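You operate a simulated robot arm through the tools that you are given. There is no shell and no other tool.

You run a simulated robot arm. Do the job below in one go: nothing can be reset, and whatever is moved stays where it is left.

## Task
Put things in order on the top of the side table. At the end: the black label (marked "YELLOW") from the top of the side table stands where the yellow hand tester stood; the yellow hand tester stands where the silver lidded tin stood; the purple attenuator stands on top of the orange heat probe; the silver lidded tin is on the white result board; the orange spare radio is on the brown carton (marked "CAPS"); whatever was shut is shut again. Leave all else as you found it, and nothing knocked over. Set down upright: orange spare radio.

It is judged by the outcome, as a careful person would: the job done as asked, and still so three seconds after it is handed in. It fails if anything else is knocked over, pushed out of place, dropped, spilled or broken. A push-on lid holds only when it is set on centred and level and pressed home; a screw cap is set on level and turned clockwise until tight.

## Robot
A 7-joint arm with a two-finger parallel gripper, fixed in place. Base frame: the origin is at the foot of the arm, x ahead of it, y to its left, z up; the work surface is at about z = 0. Lengths are in m, angles in degrees, forces in N, time in s.
With the tool pointing down near the work surface it reaches from about 0.24 to 0.62 m from the base axis. Its first joint turns from -66.0 to 66.0 degrees. Payload 2.6 kg.
The TCP is the grasp point between the finger pads, 0.03 m short of the fingertips. In the tool frame z runs along the fingers and y along their closing line. Largest opening 0.094 m; finger width 0.028, thickness 0.01; the body of the gripper, 0.05 by 0.096 m, starts 0.055 m behind the TCP.
Orientation is told as [roll, pitch, yaw] about the base's x, y, z axes, in that order, counted from this pose: with the fingers straight down and closing along the base's y, the tool's x points along the base's -x, its y along +y and its z along -z.

## Interface
- The arm moves only by the tool apply_moves. Its argument "targets" is a list that holds one entry, the list of rows, each a list of 7 numbers: the shift along the base's x, y, z in m, then the turn, a rotation vector about the base's x, y, z in degrees, then the gripper command, from -1 (fully open) to 1 (shut), values between in proportion. In form: [[[x, y, z, ax, ay, az, grip], ...]]. A call has 1 to 20 rows; each row is the pose to reach, as a shift and turn from the pose commanded when the call began. A row lasts 0.2 s, in which the tool goes at most 0.05 m and 8.6 degrees; a call with a longer step from one row to the next is refused whole, and so is a gripper value outside its range. A pose out of reach is approached as far as the arm can. The call stops where the force on the tool passes 40 N (or 10 N more than at its start, if that is more) or the arm is blocked; 0.2 s more then pass. Each finger travels about 0.072 m/s and halts on what it meets, pressing with about 28 N; the grip force reading is that of the motor and also rises with nothing between the fingers. The clock runs only during rows and for 0.2 s after the last one: add rows that repeat a pose to give the fingers time. The reply holds the time, the measured pose of the TCP, the force on the tool along the base axes, the opening and the grip force, in the units named above and with some noise, with the torque about the TCP (base axes, N m) and any sound that the robot's microphone picked up, and new pictures: "show" is both (left out), scene, wrist or none.
- Cameras (640 x 400 px; columns grow to the right, rows downward): "scene" is fixed at [0.056, 0.4371, 0.581]; the picture's right is [-0.65, -0.76, 0.00], its down [-0.42, 0.36, -0.83] and it looks along [0.63, -0.54, -0.56] (base axes); focal length 288 px, centre (320, 200). "wrist" rides on the gripper at [0.076, 0.014, -0.102] in the tool frame; the picture's right is [-0.18, 0.98, 0.00], its down [-0.75, -0.14, -0.64] and it looks along [-0.63, -0.12, 0.77] (tool axes); focal length 243 px, centre (320, 200). There is no depth. A picture from a camera that has moved, and an enlarged one, comes with that camera's place and axes in the base frame and with its lens. The place of the scene camera against the robot may be out by one fixed shift of up to 0.025 m in any direction.
- inspect(camera, box): a new picture of the part [left, top, right, bottom] of that camera's present view, enlarged. It takes no simulated time.
- hand_in(): hands the job in; it is judged then, once.

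Nothing tells you positions but the pictures and the camera data. Unless the task says otherwise, let go and move clear before handing in.

The tools are called after "Call:" by a JSON object that holds its "op" and its "data". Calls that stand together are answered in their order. apply_moves: Moves the arm, as the interface text tells. Its arguments: {"type":"object","properties":{"targets":{"type":"array"},"show":{"type":"string","enum":["both","scene","wrist","none"]}},"required":["targets"]} The other tools are called the same way: inspect (camera, box) takes an enlarged picture of a part of a camera's view; hand_in () hands the job in.

At the start:

```text
t: 0.0
eef_pos: [0.4113, 0.0397, 0.3436]
orientation: [0.1, 0.1, 0.0]
wrist_force: [-0.6, 0.2, 0.0]
ft_torque: [0.0, 0.0, 0.0]
opening: 0.094
grip_force: 0.0
```

scene: 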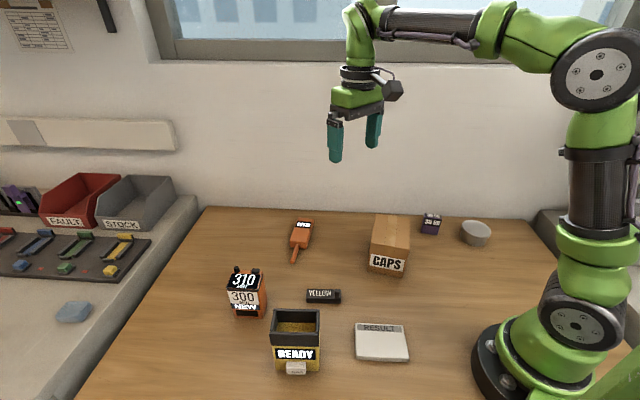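
wrist: 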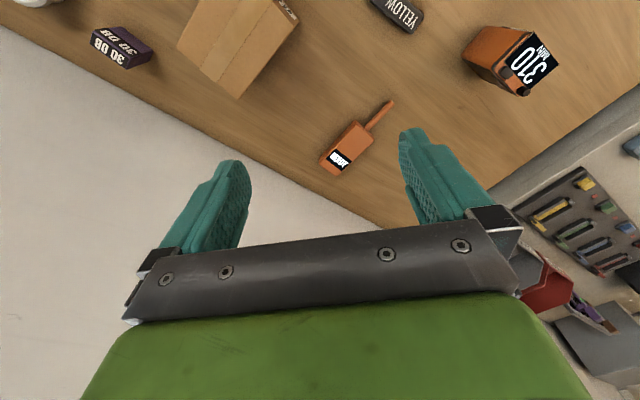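

I see a table with an orange heat probe, an orange/black radio ("310/300"), a yellow device ("READY"), a black label "YELLOW", a white result board, a brown carton, a purple attenuator and a grey round item. I'll take enlarged views before moving.

Call:
{"op": "inspect", "data": {"camera": "scene", "box": [200, 200, 360, 300]}}

Call:
{"op": "inspect", "data": {"camera": "scene", "box": [220, 280, 420, 400]}}

Call:
{"op": "inspect", "data": {"camera": "scene", "box": [350, 195, 510, 295]}}

Call:
{"op": "inspect", "data": {"camera": "wrist", "box": [0, 0, 320, 200]}}

Call:
{"op": "inspect", "data": {"camera": "wrist", "box": [320, 0, 640, 200]}}

```text
4.00 times, centred on (280, 250) of scene
camera zoom: at [0.056, 0.4371, 0.581], right [-0.65, -0.76, 0.0], down [-0.42, 0.36, -0.83], along [0.63, -0.54, -0.56], focal length 1153 px, centre (480, 0)
```

zoom: 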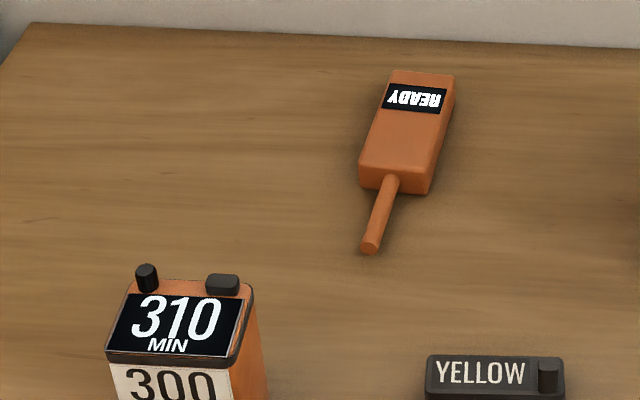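

```text
3.20 times, centred on (320, 340) of scene
camera zoom: at [0.056, 0.4371, 0.581], right [-0.65, -0.76, 0.0], down [-0.42, 0.36, -0.83], along [0.63, -0.54, -0.56], focal length 923 px, centre (320, -248)
```

zoom: 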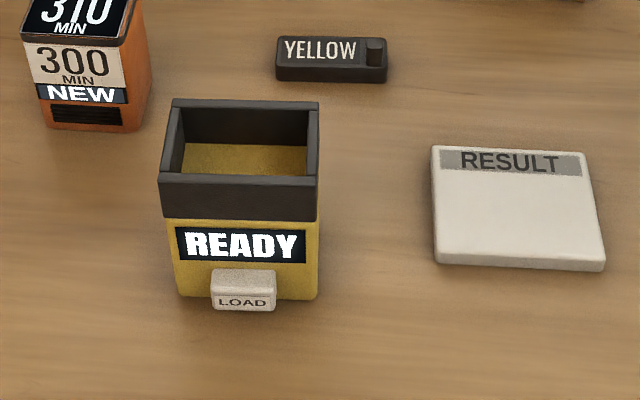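

```text
4.00 times, centred on (430, 245) of scene
camera zoom: at [0.056, 0.4371, 0.581], right [-0.65, -0.76, 0.0], down [-0.42, 0.36, -0.83], along [0.63, -0.54, -0.56], focal length 1153 px, centre (-120, 20)
```

zoom: 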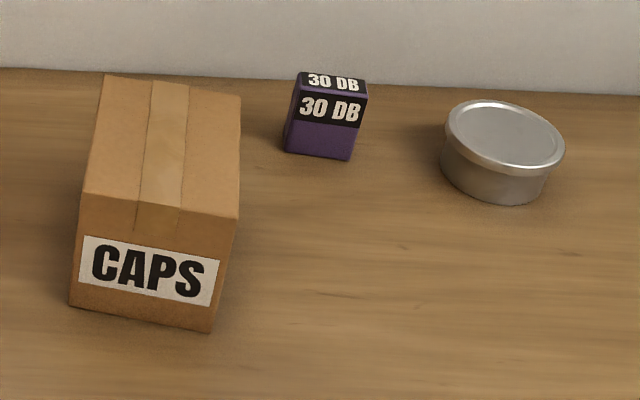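

```text
2.00 times, centred on (160, 100) of wrist
camera zoom: at [0.3346, 0.0531, 0.4455], right [0.18, 0.98, 0.0], down [0.75, -0.14, 0.64], along [0.63, -0.12, -0.77], focal length 485 px, centre (640, 400)
```

zoom: 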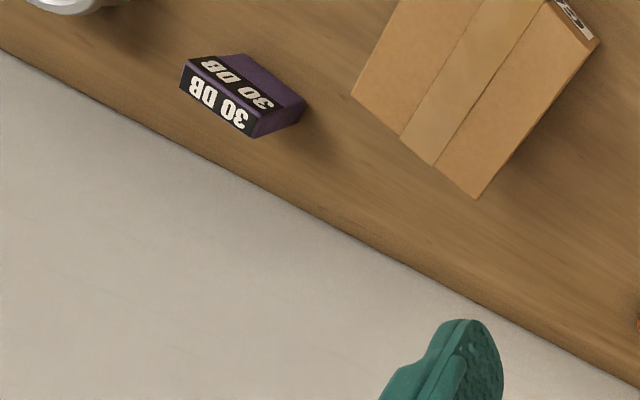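

```text
2.00 times, centred on (480, 100) of wrist
camera zoom: at [0.3346, 0.0531, 0.4455], right [0.18, 0.98, 0.0], down [0.75, -0.14, 0.64], along [0.63, -0.12, -0.77], focal length 485 px, centre (0, 400)
```

zoom: 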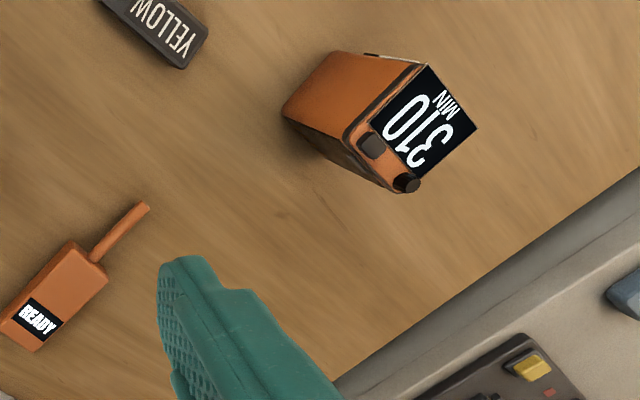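

The tin sits at roughly (0.25, -0.33), the attenuator at (0.34, -0.24), and the probe at (0.56, 0.06). I'll move the arm high above the right-hand side so the wrist camera can measure the tin, attenuator and carton more accurately.

Call:
{"op": "apply_moves", "data": {"targets": [[[-0.019, -0.037, 0, 0, 0, 0, -1], [-0.038, -0.074, 0, 0, 0, 0, -1], [-0.057, -0.111, 0, 0, 0, 0, -1], [-0.076, -0.148, 0, 0, 0, 0, -1], [-0.095, -0.185, 0, 0, 0, 0, -1], [-0.114, -0.222, 0, 0, 0, 0, -1], [-0.13, -0.25, 0, 0, 0, 0, -1], [-0.13, -0.25, 0, 0, 0, 0, -1], [-0.13, -0.25, 0, 0, 0, 0, -1]]], "show": "both"}}

```text
t: 2.0
eef_pos: [0.278, -0.2108, 0.3457]
orientation: [0.1, 0.0, 0.0]
wrist_force: [-0.2, 0.6, 0.0]
ft_torque: [0.01, 0.01, 0.02]
opening: 0.094
grip_force: 0.1
camera wrist: at [0.2018, -0.1959, 0.447], right [0.18, 0.98, 0.0], down [0.75, -0.14, 0.64], along [0.63, -0.12, -0.77], focal length 243 px, centre (320, 200)
```

scene: 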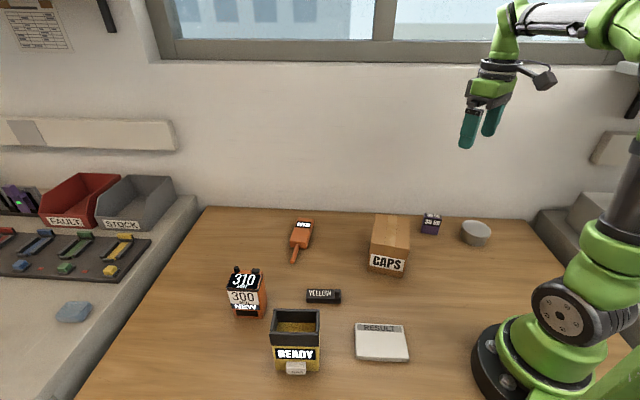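
wrist: 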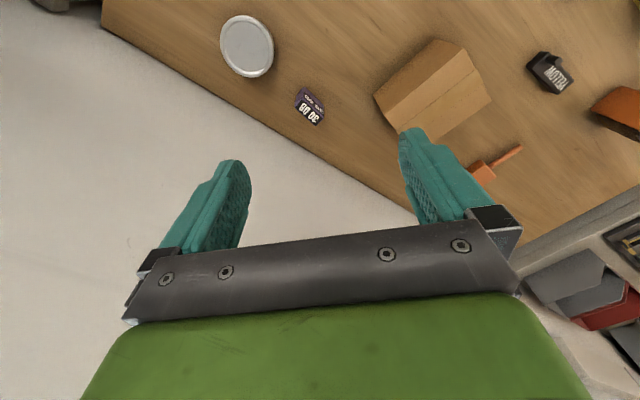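

The tin, attenuator and carton are all in view now, and the wall lies along about x−y = 0.70. I'll enlarge the picture to measure them.

Call:
{"op": "inspect", "data": {"camera": "wrist", "box": [200, 0, 360, 100]}}

Call:
{"op": "inspect", "data": {"camera": "wrist", "box": [350, 20, 600, 176]}}

Call:
{"op": "inspect", "data": {"camera": "wrist", "box": [270, 60, 350, 110]}}

Call:
{"op": "inspect", "data": {"camera": "scene", "box": [410, 200, 506, 260]}}

```text
4.00 times, centred on (280, 50) of wrist
camera zoom: at [0.2018, -0.1959, 0.447], right [0.18, 0.98, 0.0], down [0.75, -0.14, 0.64], along [0.63, -0.12, -0.77], focal length 970 px, centre (480, 800)
```

zoom: 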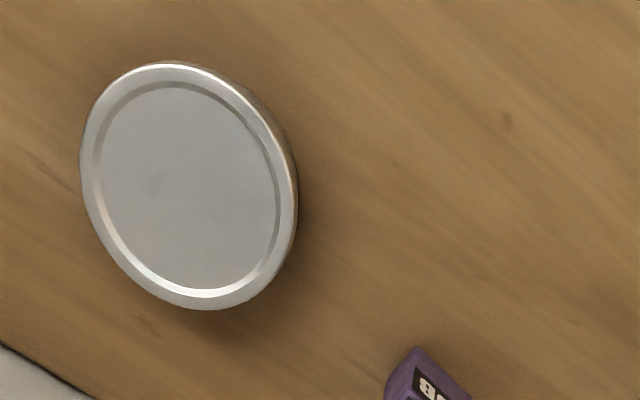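

```text
2.56 times, centred on (475, 98) of wrist
camera zoom: at [0.2018, -0.1959, 0.447], right [0.18, 0.98, 0.0], down [0.75, -0.14, 0.64], along [0.63, -0.12, -0.77], focal length 621 px, centre (-77, 461)
```

zoom: 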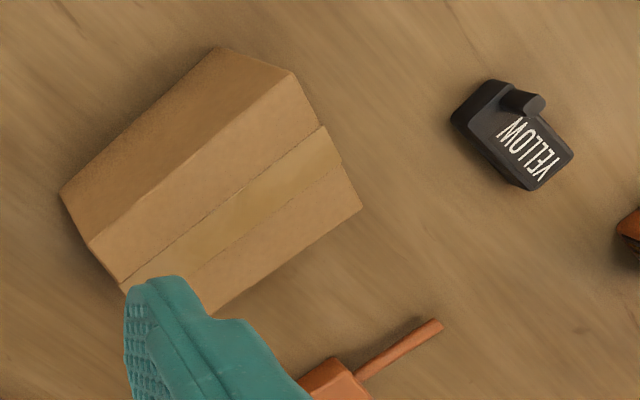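

```text
8.00 times, centred on (310, 85) of wrist
camera zoom: at [0.2018, -0.1959, 0.447], right [0.18, 0.98, 0.0], down [0.75, -0.14, 0.64], along [0.63, -0.12, -0.77], focal length 1941 px, centre (400, 1120)
```

zoom: 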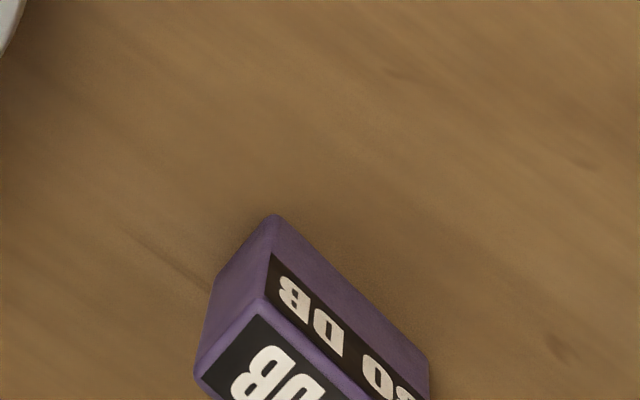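

```text
6.67 times, centred on (458, 230) of scene
camera zoom: at [0.056, 0.4371, 0.581], right [-0.65, -0.76, 0.0], down [-0.42, 0.36, -0.83], along [0.63, -0.54, -0.56], focal length 1922 px, centre (-600, 0)
```

zoom: 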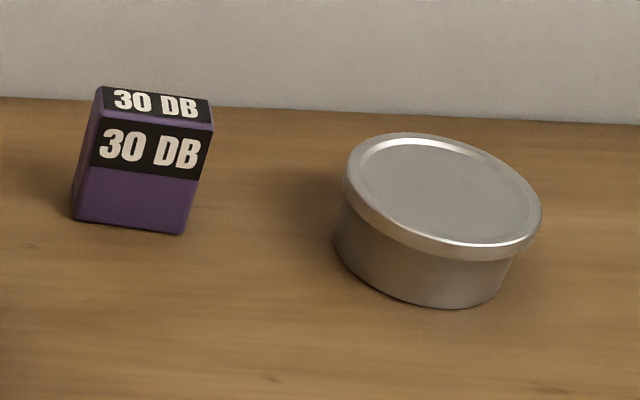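

The tin's lid is about 0.075 m across, centred near (0.237, -0.309). Next I'll move over the left side to measure the board, tester, label and radio.

Call:
{"op": "apply_moves", "data": {"targets": [[[0.015, 0.04, 0, 0, 0, 0, -1], [0.03, 0.08, 0, 0, 0, 0, -1], [0.04, 0.12, 0, 0, 0, 0, -1], [0.04, 0.16, 0, 0, 0, 0, -1], [0.04, 0.2, 0, 0, 0, 0, -1], [0.04, 0.24, 0, 0, 0, 0, -1], [0.04, 0.28, 0, 0, 0, 0, -1], [0.03, 0.32, 0, 0, 0, 0, -1], [0.02, 0.36, 0, 0, 0, 0, -1], [0.01, 0.39, 0, 0, 0, 0, -1], [0.0, 0.41, 0, 0, 0, 0, -1], [0.0, 0.41, 0, 0, 0, 0, -1], [0.0, 0.41, 0, 0, 0, 0, -1]]], "show": "both"}}

```text
t: 4.8
eef_pos: [0.2793, 0.2015, 0.3442]
orientation: [0.0, 0.0, 0.0]
wrist_force: [0.3, 0.7, 0.1]
ft_torque: [0.01, -0.02, -0.01]
opening: 0.094
grip_force: 0.0
camera wrist: at [0.2029, 0.2147, 0.4464], right [0.18, 0.98, 0.0], down [0.75, -0.14, 0.64], along [0.63, -0.12, -0.77], focal length 243 px, centre (320, 200)
```

scene: 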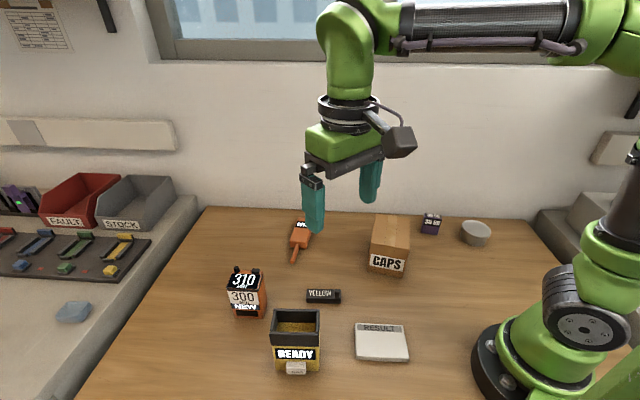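
wrist: 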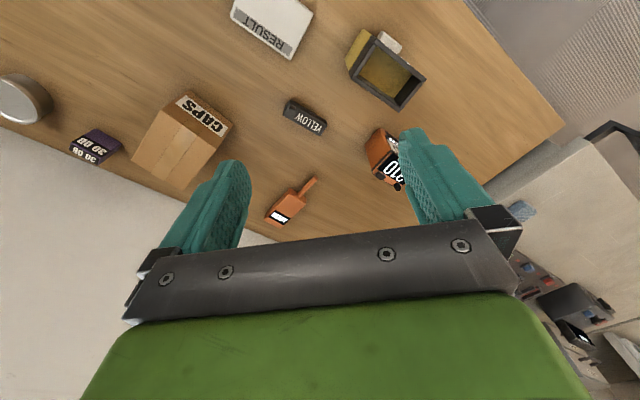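

A good overview. I'll enlarge each item to measure its place and orientation.

Call:
{"op": "inspect", "data": {"camera": "wrist", "box": [220, 0, 332, 70]}}

Call:
{"op": "inspect", "data": {"camera": "wrist", "box": [330, 20, 442, 90]}}

Call:
{"op": "inspect", "data": {"camera": "wrist", "box": [250, 80, 362, 150]}}

Call:
{"op": "inspect", "data": {"camera": "wrist", "box": [250, 160, 362, 230]}}

Call:
{"op": "inspect", "data": {"camera": "wrist", "box": [0, 60, 240, 210]}}

Call:
{"op": "inspect", "data": {"camera": "wrist", "box": [340, 110, 452, 180]}}

```text
5.71 times, centred on (276, 35) of wrist
camera zoom: at [0.2029, 0.2147, 0.4464], right [0.18, 0.98, 0.0], down [0.75, -0.14, 0.64], along [0.63, -0.12, -0.77], focal length 1386 px, centre (571, 1143)
```

zoom: 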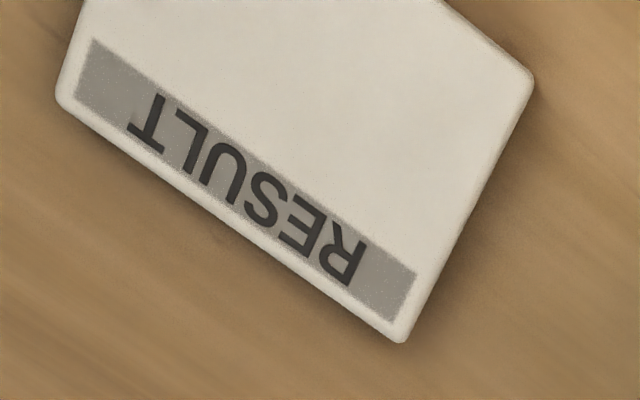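

```text
5.71 times, centred on (386, 55) of wrist
camera zoom: at [0.2029, 0.2147, 0.4464], right [0.18, 0.98, 0.0], down [0.75, -0.14, 0.64], along [0.63, -0.12, -0.77], focal length 1386 px, centre (-57, 1029)
```

zoom: 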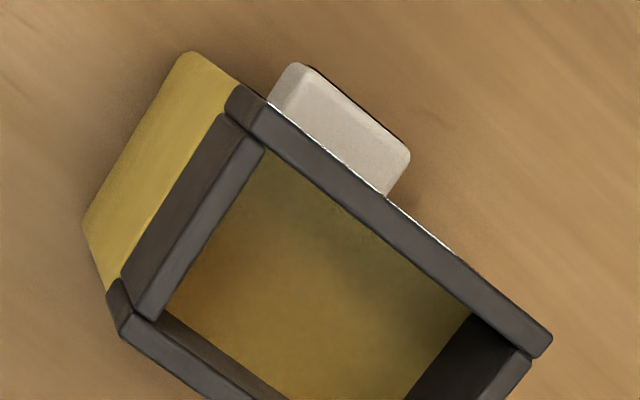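

```text
5.71 times, centred on (306, 115) of wrist
camera zoom: at [0.2029, 0.2147, 0.4464], right [0.18, 0.98, 0.0], down [0.75, -0.14, 0.64], along [0.63, -0.12, -0.77], focal length 1386 px, centre (400, 686)
```

zoom: 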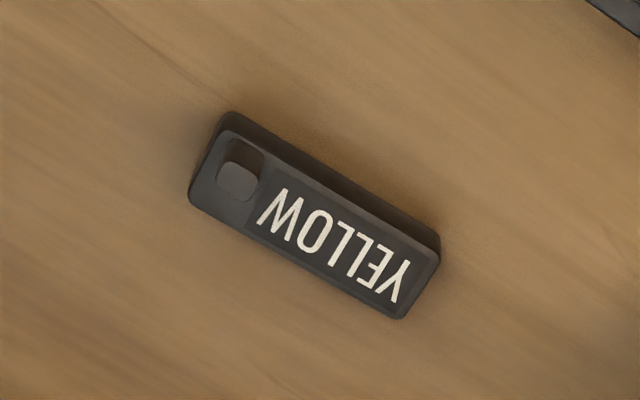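

```text
5.71 times, centred on (306, 195) of wrist
camera zoom: at [0.2029, 0.2147, 0.4464], right [0.18, 0.98, 0.0], down [0.75, -0.14, 0.64], along [0.63, -0.12, -0.77], focal length 1386 px, centre (400, 229)
```

zoom: 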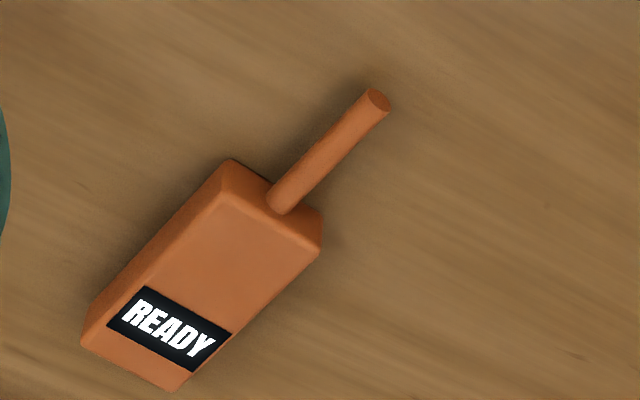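

```text
2.67 times, centred on (120, 135) of wrist
camera zoom: at [0.2029, 0.2147, 0.4464], right [0.18, 0.98, 0.0], down [0.75, -0.14, 0.64], along [0.63, -0.12, -0.77], focal length 647 px, centre (853, 373)
```

zoom: 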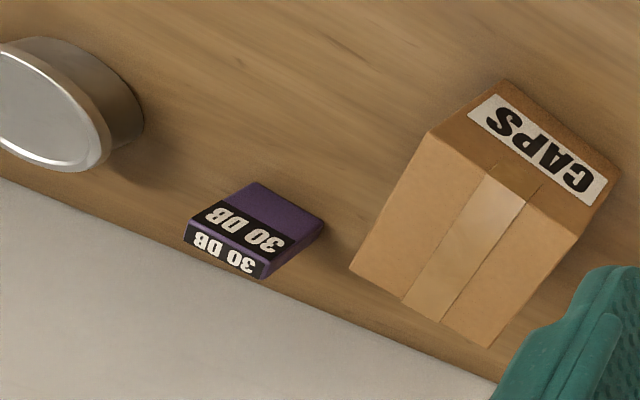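

```text
5.71 times, centred on (396, 145) of wrist
camera zoom: at [0.2029, 0.2147, 0.4464], right [0.18, 0.98, 0.0], down [0.75, -0.14, 0.64], along [0.63, -0.12, -0.77], focal length 1386 px, centre (-114, 514)
```

zoom: 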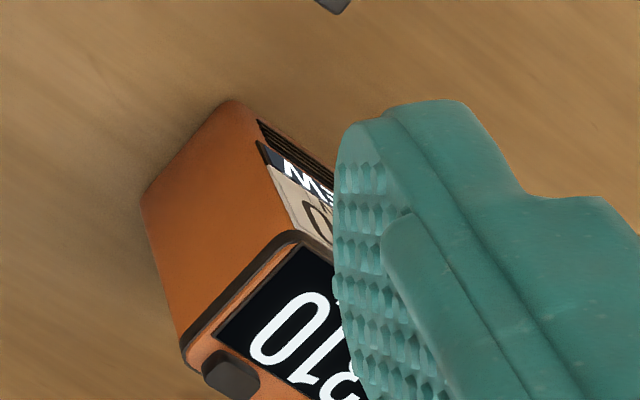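

Board centre is about (0.21, 0.142), the carton (0.356, -0.06) with its top near z = 0.092, and the tester about (0.29, 0.28). I'll move to get a clear view of the radio and the tester.

Call:
{"op": "apply_moves", "data": {"targets": [[[0.04, 0.02, 0, 0, 0, 0, -1], [0.08, 0.04, 0, 0, 0, 0, -1], [0.11, 0.06, 0, 0, 0, 0, -1], [0.11, 0.06, 0, 0, 0, 0, -1], [0.11, 0.06, 0, 0, 0, 0, -1]]], "show": "wrist"}}

```text
t: 6.0
eef_pos: [0.3907, 0.2583, 0.3422]
orientation: [0.0, 0.1, 0.0]
wrist_force: [-0.5, -0.5, -0.3]
ft_torque: [-0.01, -0.05, 0.01]
opening: 0.0936
grip_force: 0.1
camera wrist: at [0.3136, 0.2736, 0.4451], right [0.18, 0.98, 0.0], down [0.75, -0.14, 0.64], along [0.63, -0.12, -0.77], focal length 243 px, centre (320, 200)
```

wrist: 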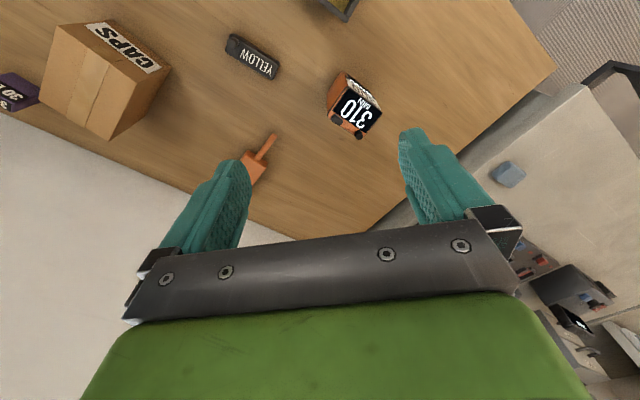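

Call:
{"op": "inspect", "data": {"camera": "wrist", "box": [300, 60, 412, 130]}}

Call:
{"op": "inspect", "data": {"camera": "wrist", "box": [314, 65, 394, 145]}}

Call:
{"op": "inspect", "data": {"camera": "wrist", "box": [200, 10, 312, 80]}}

Call:
{"op": "inspect", "data": {"camera": "wrist", "box": [20, 10, 180, 150]}}

Call:
{"op": "inspect", "data": {"camera": "scene", "box": [210, 250, 290, 330]}}

```text
5.71 times, centred on (356, 95) of wrist
camera zoom: at [0.3136, 0.2736, 0.4451], right [0.18, 0.98, 0.0], down [0.75, -0.14, 0.64], along [0.63, -0.12, -0.77], focal length 1386 px, centre (114, 800)
```

zoom: 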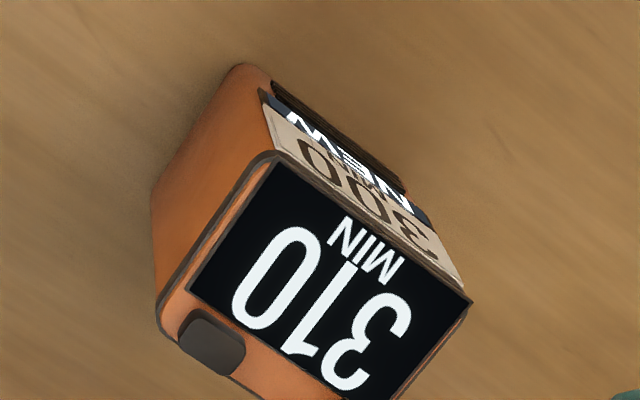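

```text
5.00 times, centred on (354, 105) of wrist
camera zoom: at [0.3136, 0.2736, 0.4451], right [0.18, 0.98, 0.0], down [0.75, -0.14, 0.64], along [0.63, -0.12, -0.77], focal length 1213 px, centre (150, 675)
```

zoom: 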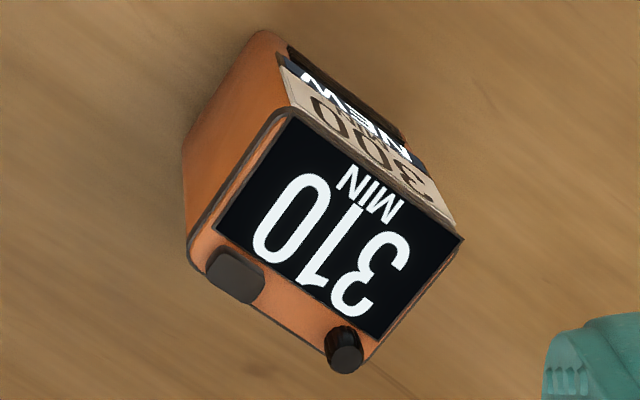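

```text
5.71 times, centred on (256, 45) of wrist
camera zoom: at [0.3136, 0.2736, 0.4451], right [0.18, 0.98, 0.0], down [0.75, -0.14, 0.64], along [0.63, -0.12, -0.77], focal length 1386 px, centre (686, 1086)
```

zoom: 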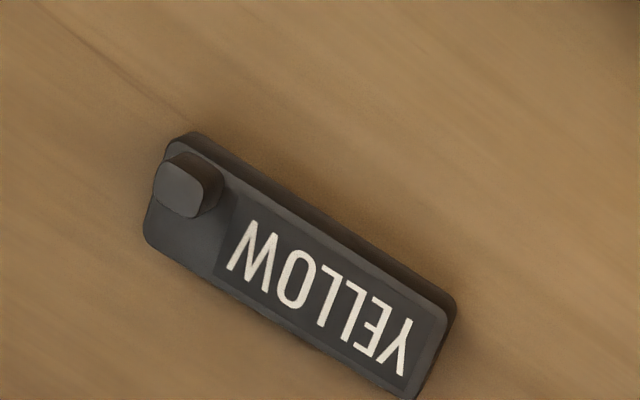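

```text
2.86 times, centred on (100, 80) of wrist
camera zoom: at [0.3136, 0.2736, 0.4451], right [0.18, 0.98, 0.0], down [0.75, -0.14, 0.64], along [0.63, -0.12, -0.77], focal length 693 px, centre (949, 543)
```

zoom: 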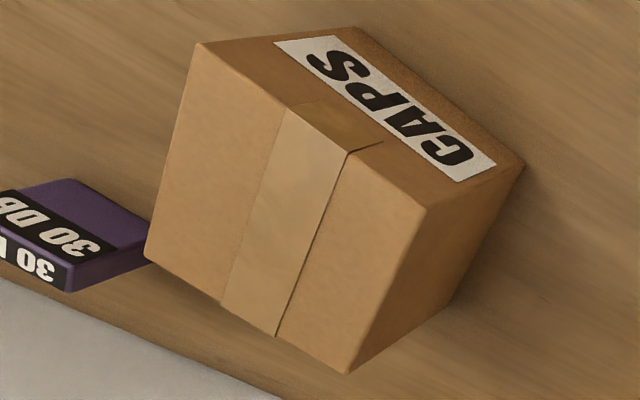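

```text
5.00 times, centred on (250, 290) of scene
camera zoom: at [0.056, 0.4371, 0.581], right [-0.65, -0.76, 0.0], down [-0.42, 0.36, -0.83], along [0.63, -0.54, -0.56], focal length 1442 px, centre (670, -250)
```

zoom: 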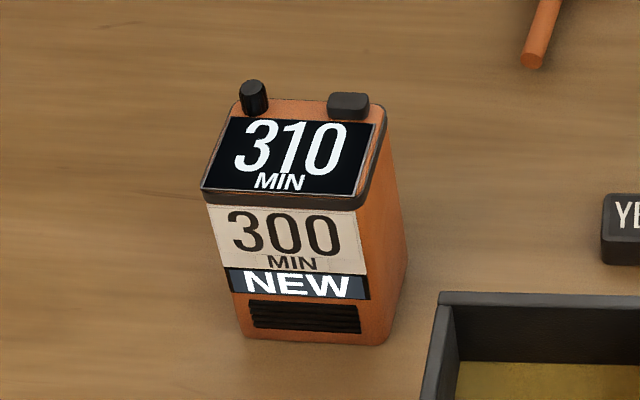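

The radio is about 0.065 × 0.045 × 0.095 at (0.45, 0.30), upright, with its width direction at about 49°. First job: the tin. I'll go to a point above it and check that I'm centred.

Call:
{"op": "apply_moves", "data": {"targets": [[[0, -0.045, 0, 0, 0, 0, -1], [0, -0.09, 0, 0, 0, 0, -1], [-0.005, -0.135, 0, 0, 0, 0, -1], [-0.01, -0.18, 0, 0, 0, 0, -1], [-0.015, -0.225, 0, 0, 0, 0, -1], [-0.02, -0.27, 0, 0, 0, 0, -1], [-0.03, -0.315, 0, 0, 0, 0, -1], [-0.045, -0.36, 0, 0, 0, 0, -1], [-0.06, -0.402, -0.005, 0, 0, 0, -1], [-0.08, -0.442, -0.02, 0, 0, 0, -1], [-0.1, -0.48, -0.04, 0, 0, 0, -1], [-0.12, -0.515, -0.06, 0, 0, 0, -1], [-0.14, -0.545, -0.08, 0, 0, 0, -1], [-0.154, -0.569, -0.11, 0, 0, 0, -1], [-0.154, -0.569, -0.15, 0, 0, 0, -1], [-0.154, -0.569, -0.184, 0, 0, 0, -1], [-0.154, -0.569, -0.184, 0, 0, 0, -1], [-0.154, -0.569, -0.184, 0, 0, 0, -1]]], "show": "both"}}

```text
t: 9.8
eef_pos: [0.2361, -0.3092, 0.1621]
orientation: [-0.1, 0.0, 0.0]
wrist_force: [0.3, 0.4, 0.0]
ft_torque: [-0.02, -0.01, 0.04]
opening: 0.094
grip_force: 0.1
camera wrist: at [0.1609, -0.2948, 0.2647], right [0.18, 0.98, 0.0], down [0.75, -0.14, 0.64], along [0.63, -0.12, -0.77], focal length 243 px, centre (320, 200)
```

scene: 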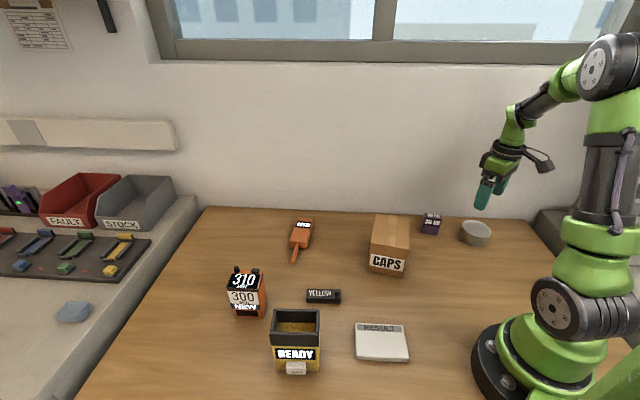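
wrist: 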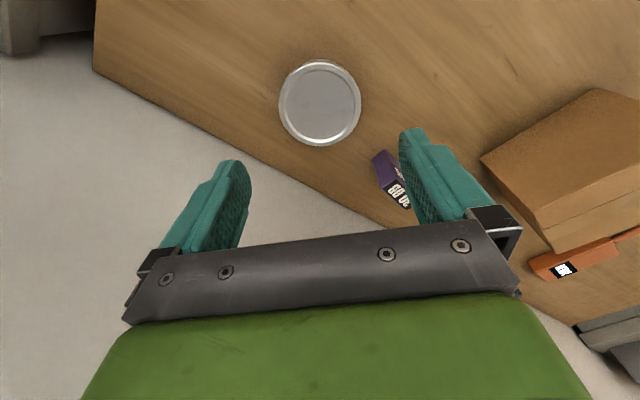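

The tin is centred at about (0.236, -0.309), right under the gripper with roughly 9 mm clearance on each side. I'll lower the open fingers around it.

Call:
{"op": "apply_moves", "data": {"targets": [[[0, 0.0004, -0.03, 0, 0, 0, -1], [0, 0.0004, -0.06, 0, 0, 0, -1], [0, 0.0004, -0.09, 0, 0, 0, -1], [0, 0.0004, -0.11, 0, 0, 0, -1], [0, 0.0004, -0.12, 0, 0, 0, -1], [0, 0.0004, -0.125, 0, 0, 0, -1], [0, 0.0004, -0.125, 0, 0, 0, -1]]], "show": "both"}}

Call:
{"op": "inspect", "data": {"camera": "wrist", "box": [200, 80, 440, 230]}}

Call:
{"op": "inspect", "data": {"camera": "scene", "box": [440, 190, 520, 250]}}

```text
t: 11.4
eef_pos: [0.2373, -0.3074, 0.0341]
orientation: [-0.1, 0.0, 0.0]
wrist_force: [0.9, 0.3, 0.0]
ft_torque: [0.01, 0.01, -0.02]
opening: 0.094
grip_force: 0.1
camera wrist: at [0.1602, -0.2944, 0.1366], right [0.18, 0.98, 0.0], down [0.75, -0.14, 0.64], along [0.63, -0.12, -0.77], focal length 243 px, centre (320, 200)
```

scene: 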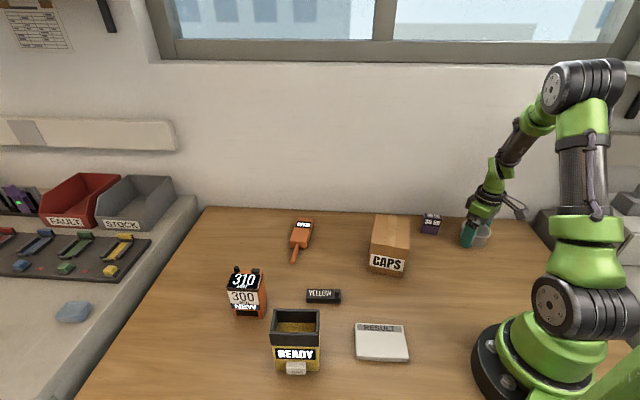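
wrist: 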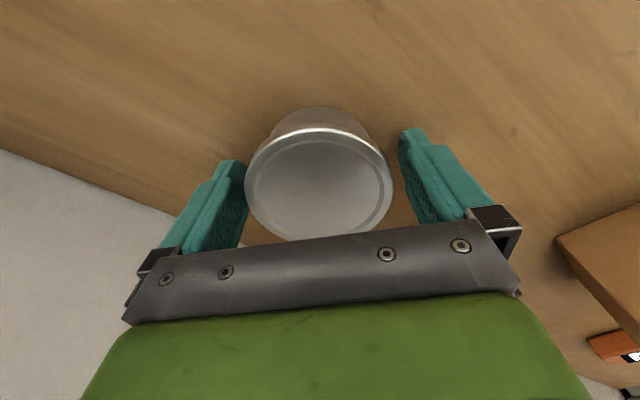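

```text
2.67 times, centred on (320, 155) of wrist
camera zoom: at [0.1602, -0.2944, 0.1366], right [0.18, 0.98, 0.0], down [0.75, -0.14, 0.64], along [0.63, -0.12, -0.77], focal length 647 px, centre (320, 320)
```

zoom: 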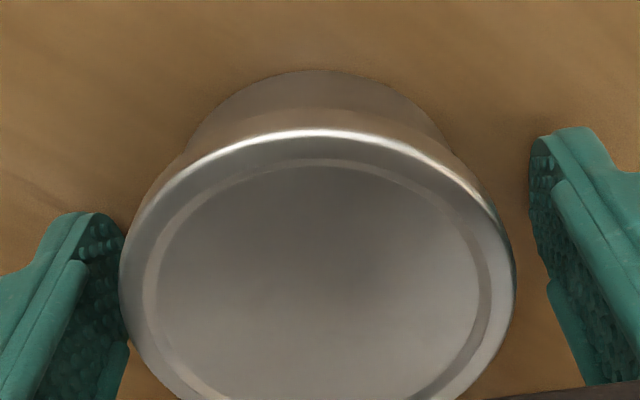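

```text
6.67 times, centred on (480, 220) of scene
camera zoom: at [0.056, 0.4371, 0.581], right [-0.65, -0.76, 0.0], down [-0.42, 0.36, -0.83], along [0.63, -0.54, -0.56], focal length 1922 px, centre (-747, 67)
```

zoom: 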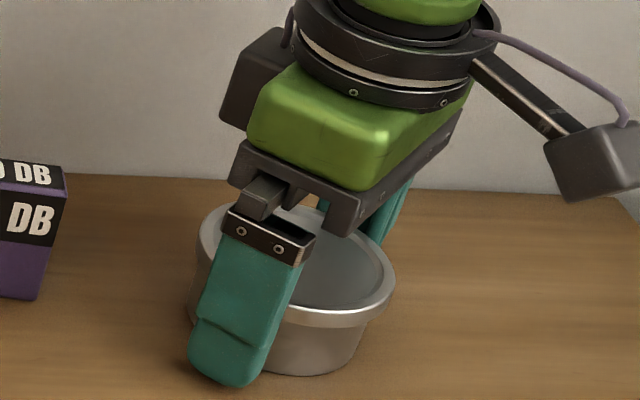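

The fingers straddle the tin with fingertips a few millimetres above the table. I'll close on it and then lift a small amount to check that lid and body come up together.

Call:
{"op": "apply_moves", "data": {"targets": [[[-0.001, -0.0008, 0, 0, 0, 0, -0.5], [-0.001, -0.0008, 0, 0, 0, 0, 0], [-0.001, -0.0008, 0, 0, 0, 0, 0.5], [-0.001, -0.0008, 0, 0, 0, 0, 1], [-0.001, -0.0008, 0, 0, 0, 0, 1], [-0.001, -0.0008, 0.004, 0, 0, 0, 1], [-0.001, -0.0008, 0.01, 0, 0, 0, 1], [-0.001, -0.0008, 0.02, 0, 0, 0, 1], [-0.001, -0.0008, 0.03, 0, 0, 0, 1], [-0.001, -0.0008, 0.03, 0, 0, 0, 1]]], "show": "both"}}

Call:
{"op": "inspect", "data": {"camera": "scene", "box": [440, 180, 520, 240]}}

Call:
{"op": "inspect", "data": {"camera": "wrist", "box": [200, 80, 440, 230]}}

```text
t: 13.6
eef_pos: [0.2361, -0.3104, 0.0653]
orientation: [-0.1, 0.0, 0.0]
wrist_force: [-0.6, -0.7, -1.2]
ft_torque: [0.03, -0.01, -0.02]
opening: 0.0783
grip_force: 28.4
camera wrist: at [0.1599, -0.2962, 0.167], right [0.18, 0.98, 0.0], down [0.75, -0.14, 0.64], along [0.63, -0.12, -0.77], focal length 243 px, centre (320, 200)
```

scene: 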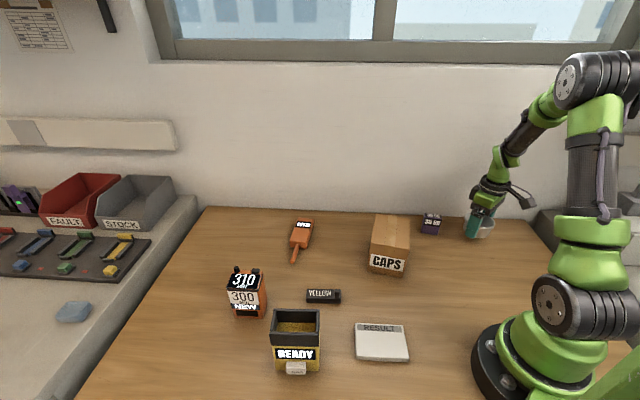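
wrist: 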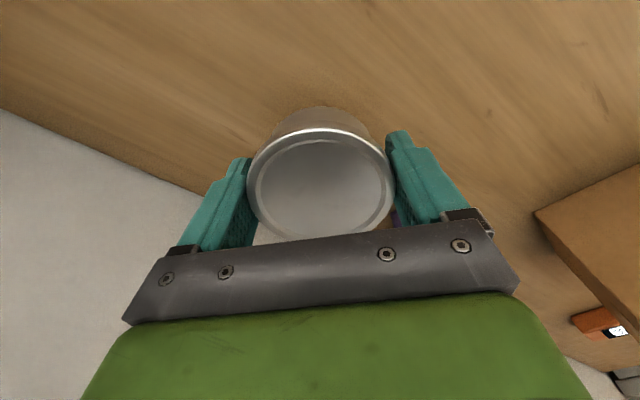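

```text
6.67 times, centred on (480, 210) of scene
camera zoom: at [0.056, 0.4371, 0.581], right [-0.65, -0.76, 0.0], down [-0.42, 0.36, -0.83], along [0.63, -0.54, -0.56], focal length 1922 px, centre (-747, 133)
```

zoom: 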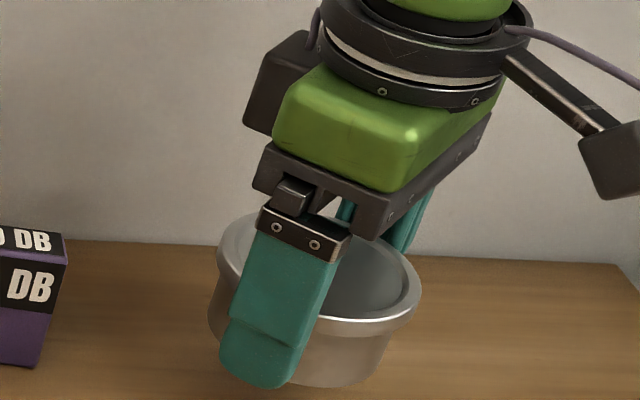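

```text
2.67 times, centred on (320, 155) of wrist
camera zoom: at [0.1599, -0.2962, 0.167], right [0.18, 0.98, 0.0], down [0.75, -0.14, 0.64], along [0.63, -0.12, -0.77], focal length 647 px, centre (320, 320)
```

zoom: 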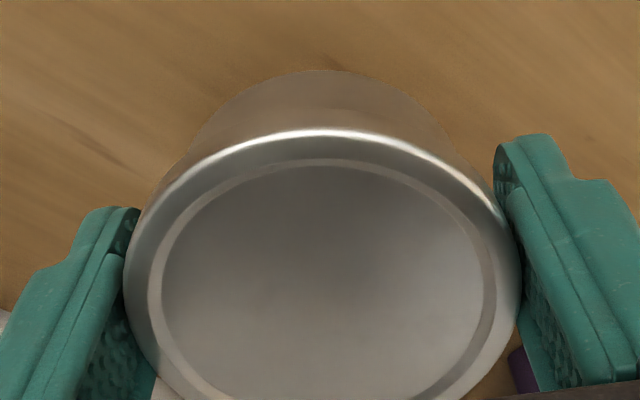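

The tin lifts in one piece with its lid. I'll carry it high past the carton to above the result board.

Call:
{"op": "apply_moves", "data": {"targets": [[[0, 0, 0.025, 0, 0, 0, 1], [0, 0, 0.055, 0, 0, 0, 1], [0.003, 0.005, 0.09, 0, 0, 0, 1], [0.01, 0.025, 0.12, 0, 0, 0, 1], [0.02, 0.06, 0.135, 0, 0, 0, 1], [0.034, 0.1, 0.135, 0, 0, 0, 1], [0.046, 0.145, 0.135, 0, 0, 0, 1], [0.056, 0.19, 0.135, 0, 0, 0, 1], [0.06, 0.235, 0.135, 0, 0, 0, 1], [0.06, 0.28, 0.135, 0, 0, 0, 1], [0.055, 0.325, 0.135, 0, 0, 0, 1], [0.045, 0.368, 0.135, 0, 0, 0, 1], [0.03, 0.405, 0.135, 0, 0, 0, 1], [0.01, 0.435, 0.135, 0, 0, 0, 1], [-0.008, 0.448, 0.135, 0, 0, 0, 1], [-0.02, 0.452, 0.135, 0, 0, 0, 1], [-0.025, 0.452, 0.135, 0, 0, 0, 1], [-0.025, 0.452, 0.135, 0, 0, 0, 1]]], "show": "both"}}

Call:
{"op": "inspect", "data": {"camera": "wrist", "box": [200, 0, 440, 150]}}

Call:
{"op": "inspect", "data": {"camera": "scene", "box": [320, 240, 480, 380]}}

```text
t: 17.4
eef_pos: [0.21, 0.1412, 0.1968]
orientation: [0.0, -0.1, 0.0]
wrist_force: [0.1, -0.3, -1.3]
ft_torque: [0.0, 0.01, 0.02]
opening: 0.0785
grip_force: 28.1
camera wrist: at [0.1335, 0.1555, 0.3004], right [0.18, 0.98, 0.0], down [0.75, -0.14, 0.64], along [0.63, -0.12, -0.77], focal length 243 px, centre (320, 200)
```

scene: 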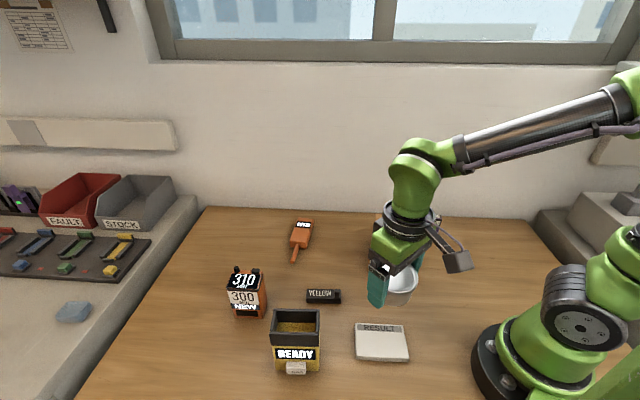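
wrist: 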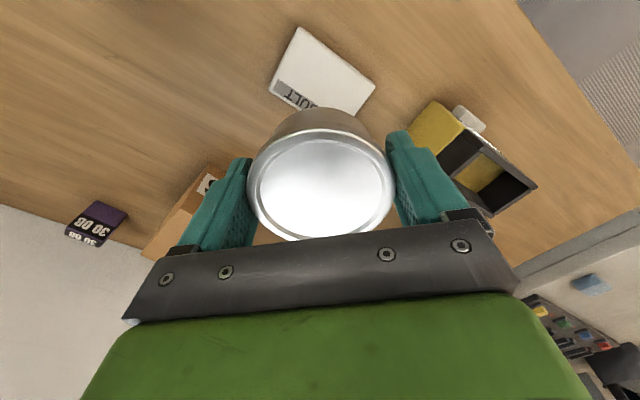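

```text
2.67 times, centred on (320, 75) of wrist
camera zoom: at [0.1335, 0.1555, 0.3004], right [0.18, 0.98, 0.0], down [0.75, -0.14, 0.64], along [0.63, -0.12, -0.77], focal length 647 px, centre (320, 533)
```

zoom: 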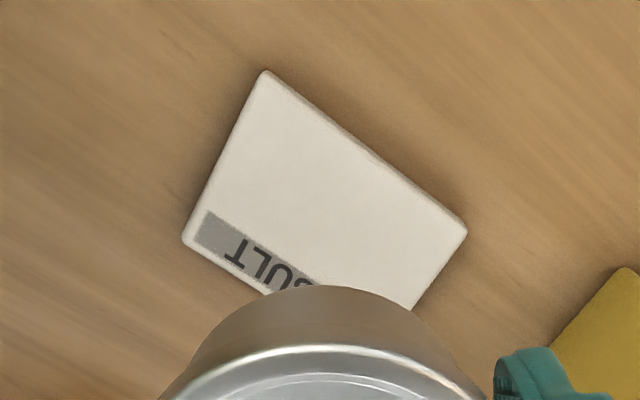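

```text
2.86 times, centred on (400, 310) of scene
camera zoom: at [0.056, 0.4371, 0.581], right [-0.65, -0.76, 0.0], down [-0.42, 0.36, -0.83], along [0.63, -0.54, -0.56], focal length 824 px, centre (91, -114)
```

zoom: 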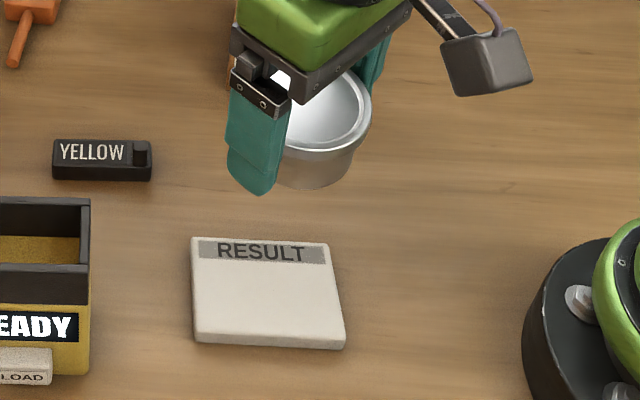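

The board's centre measures (0.212, 0.143), and the tin is directly above it. I'll lower it to about 1 cm above the board, then go the rest of the way in fine steps.

Call:
{"op": "apply_moves", "data": {"targets": [[[0.0005, 0.0004, -0.03, 0, 0, 0, 1], [0.0005, 0.0004, -0.065, 0, 0, 0, 1], [0.0005, 0.0004, -0.1, 0, 0, 0, 1], [0.0005, 0.0004, -0.125, 0, 0, 0, 1], [0.0005, 0.0004, -0.14, 0, 0, 0, 1], [0.0005, 0.0004, -0.147, 0, 0, 0, 1], [0.0005, 0.0004, -0.147, 0, 0, 0, 1]]], "show": "both"}}

Call:
{"op": "inspect", "data": {"camera": "scene", "box": [330, 290, 450, 380]}}

```text
t: 19.0
eef_pos: [0.2122, 0.1426, 0.053]
orientation: [0.0, 0.0, 0.0]
wrist_force: [-0.7, -0.1, -1.6]
ft_torque: [0.0, -0.01, -0.02]
opening: 0.0783
grip_force: 27.8
camera wrist: at [0.135, 0.1564, 0.1547], right [0.18, 0.98, 0.0], down [0.75, -0.14, 0.64], along [0.63, -0.12, -0.77], focal length 243 px, centre (320, 200)
```

scene: 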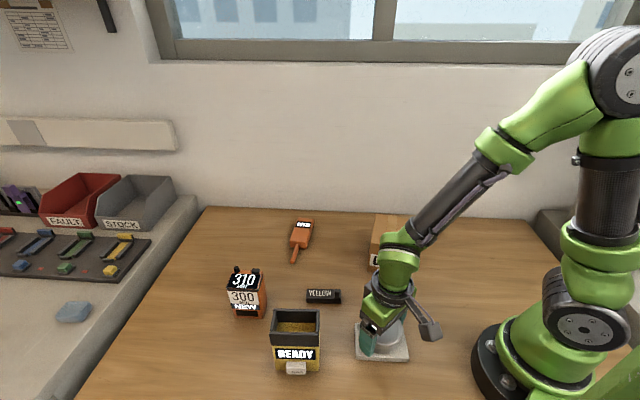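
wrist: 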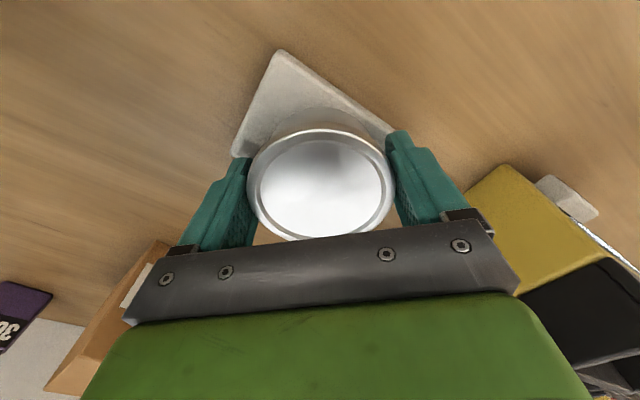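

```text
4.44 times, centred on (390, 335) of scene
camera zoom: at [0.056, 0.4371, 0.581], right [-0.65, -0.76, 0.0], down [-0.42, 0.36, -0.83], along [0.63, -0.54, -0.56], focal length 1281 px, centre (9, -400)
```

zoom: 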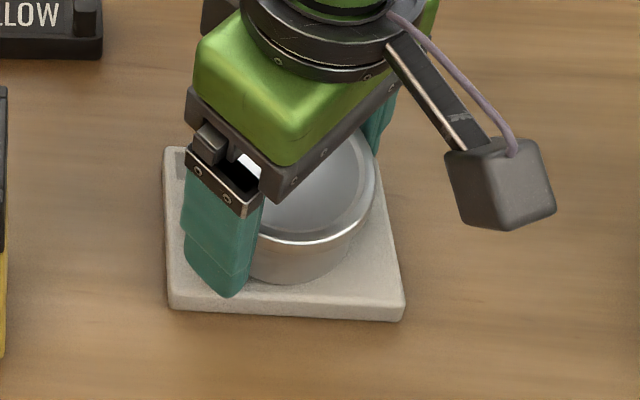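

Close above the board; now the fine descent.

Call:
{"op": "apply_moves", "data": {"targets": [[[0, 0, -0.002, 0, 0, 0, 1], [0, 0, -0.004, 0, 0, 0, 1], [0, 0, -0.006, 0, 0, 0, 1], [0, 0, -0.006, 0, 0, 0, 1]]], "show": "none"}}

```text
t: 20.0
eef_pos: [0.2129, 0.1424, 0.0476]
orientation: [0.1, -0.4, 0.0]
wrist_force: [3.6, -2.2, 26.9]
ft_torque: [-0.03, -0.33, -0.03]
opening: 0.078
grip_force: 27.7
```

Contact: 27 N upward. I'll back off a little to relieve the load before releasing.

Call:
{"op": "apply_moves", "data": {"targets": [[[0, 0, 0.001, 0, 0, 0, 1], [0, 0, 0.0015, 0, 0, 0, 1]]], "show": "none"}}

```text
t: 20.6
eef_pos: [0.2113, 0.1403, 0.0484]
orientation: [-0.2, 0.2, 0.0]
wrist_force: [1.0, 2.3, 6.0]
ft_torque: [0.11, -0.21, 0.0]
opening: 0.0779
grip_force: 27.5
```

Call:
{"op": "apply_moves", "data": {"targets": [[[0, 0, 0.0004, 0, 0, 0, 1], [0, 0, 0.0004, 0, 0, 0, -0.75], [0, 0, 0.0004, 0, 0, 0, -1], [0, 0, 0.0004, 0, 0, 0, -1], [0, 0, 0.0004, 0, 0, 0, -1]]], "show": "both"}}

Call:
{"op": "inspect", "data": {"camera": "wrist", "box": [200, 30, 440, 240]}}

Call:
{"op": "inspect", "data": {"camera": "scene", "box": [330, 290, 450, 380]}}

```text
t: 21.8
eef_pos: [0.2114, 0.1408, 0.0487]
orientation: [0.0, 0.0, 0.0]
wrist_force: [0.5, -0.7, 0.3]
ft_torque: [0.0, -0.01, -0.02]
opening: 0.094
grip_force: 0.1
camera wrist: at [0.1349, 0.1558, 0.1507], right [0.18, 0.98, 0.0], down [0.75, -0.14, 0.64], along [0.63, -0.12, -0.77], focal length 243 px, centre (320, 200)
```

scene: 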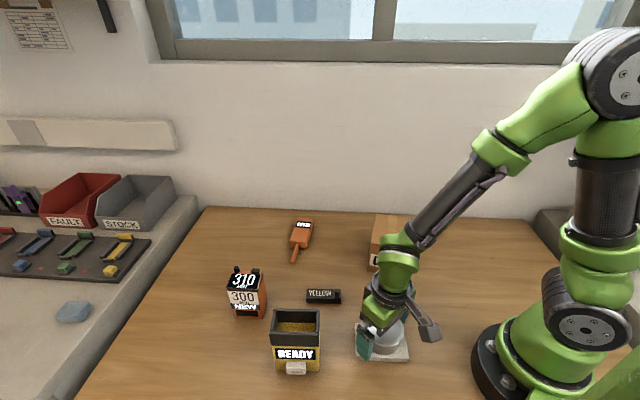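
wrist: 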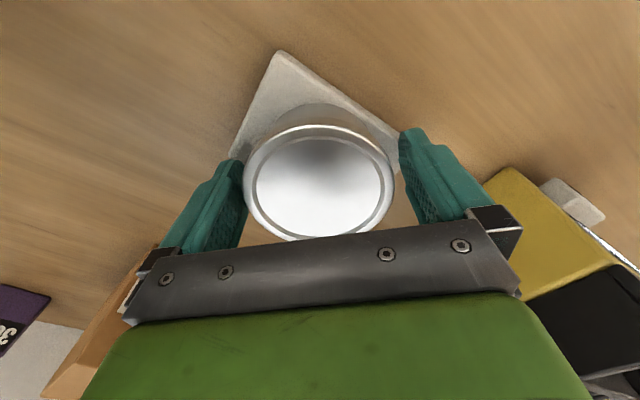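

```text
1.90 times, centred on (320, 135) of wrist
camera zoom: at [0.1349, 0.1558, 0.1507], right [0.18, 0.98, 0.0], down [0.75, -0.14, 0.64], along [0.63, -0.12, -0.77], focal length 462 px, centre (320, 324)
```

zoom: 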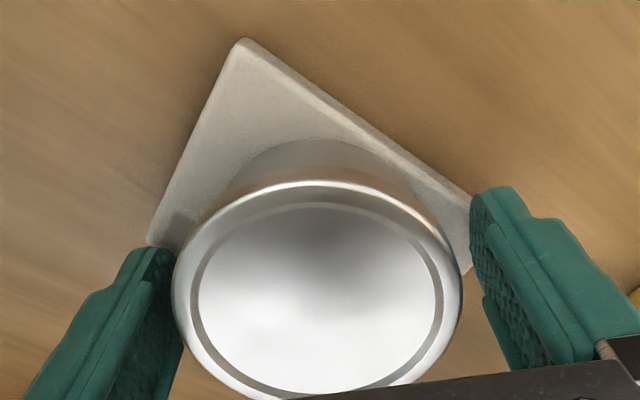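

```text
4.44 times, centred on (390, 335) of scene
camera zoom: at [0.056, 0.4371, 0.581], right [-0.65, -0.76, 0.0], down [-0.42, 0.36, -0.83], along [0.63, -0.54, -0.56], focal length 1281 px, centre (9, -400)
```

zoom: 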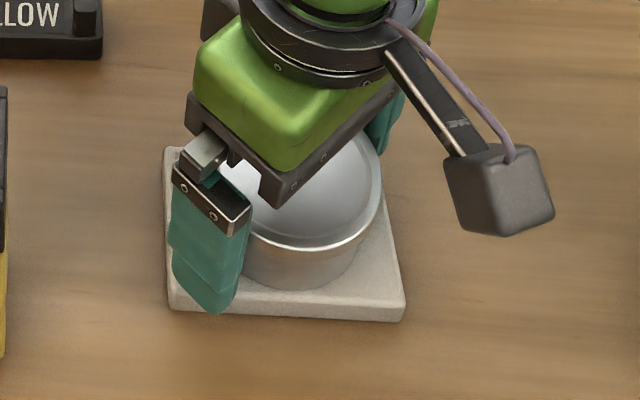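

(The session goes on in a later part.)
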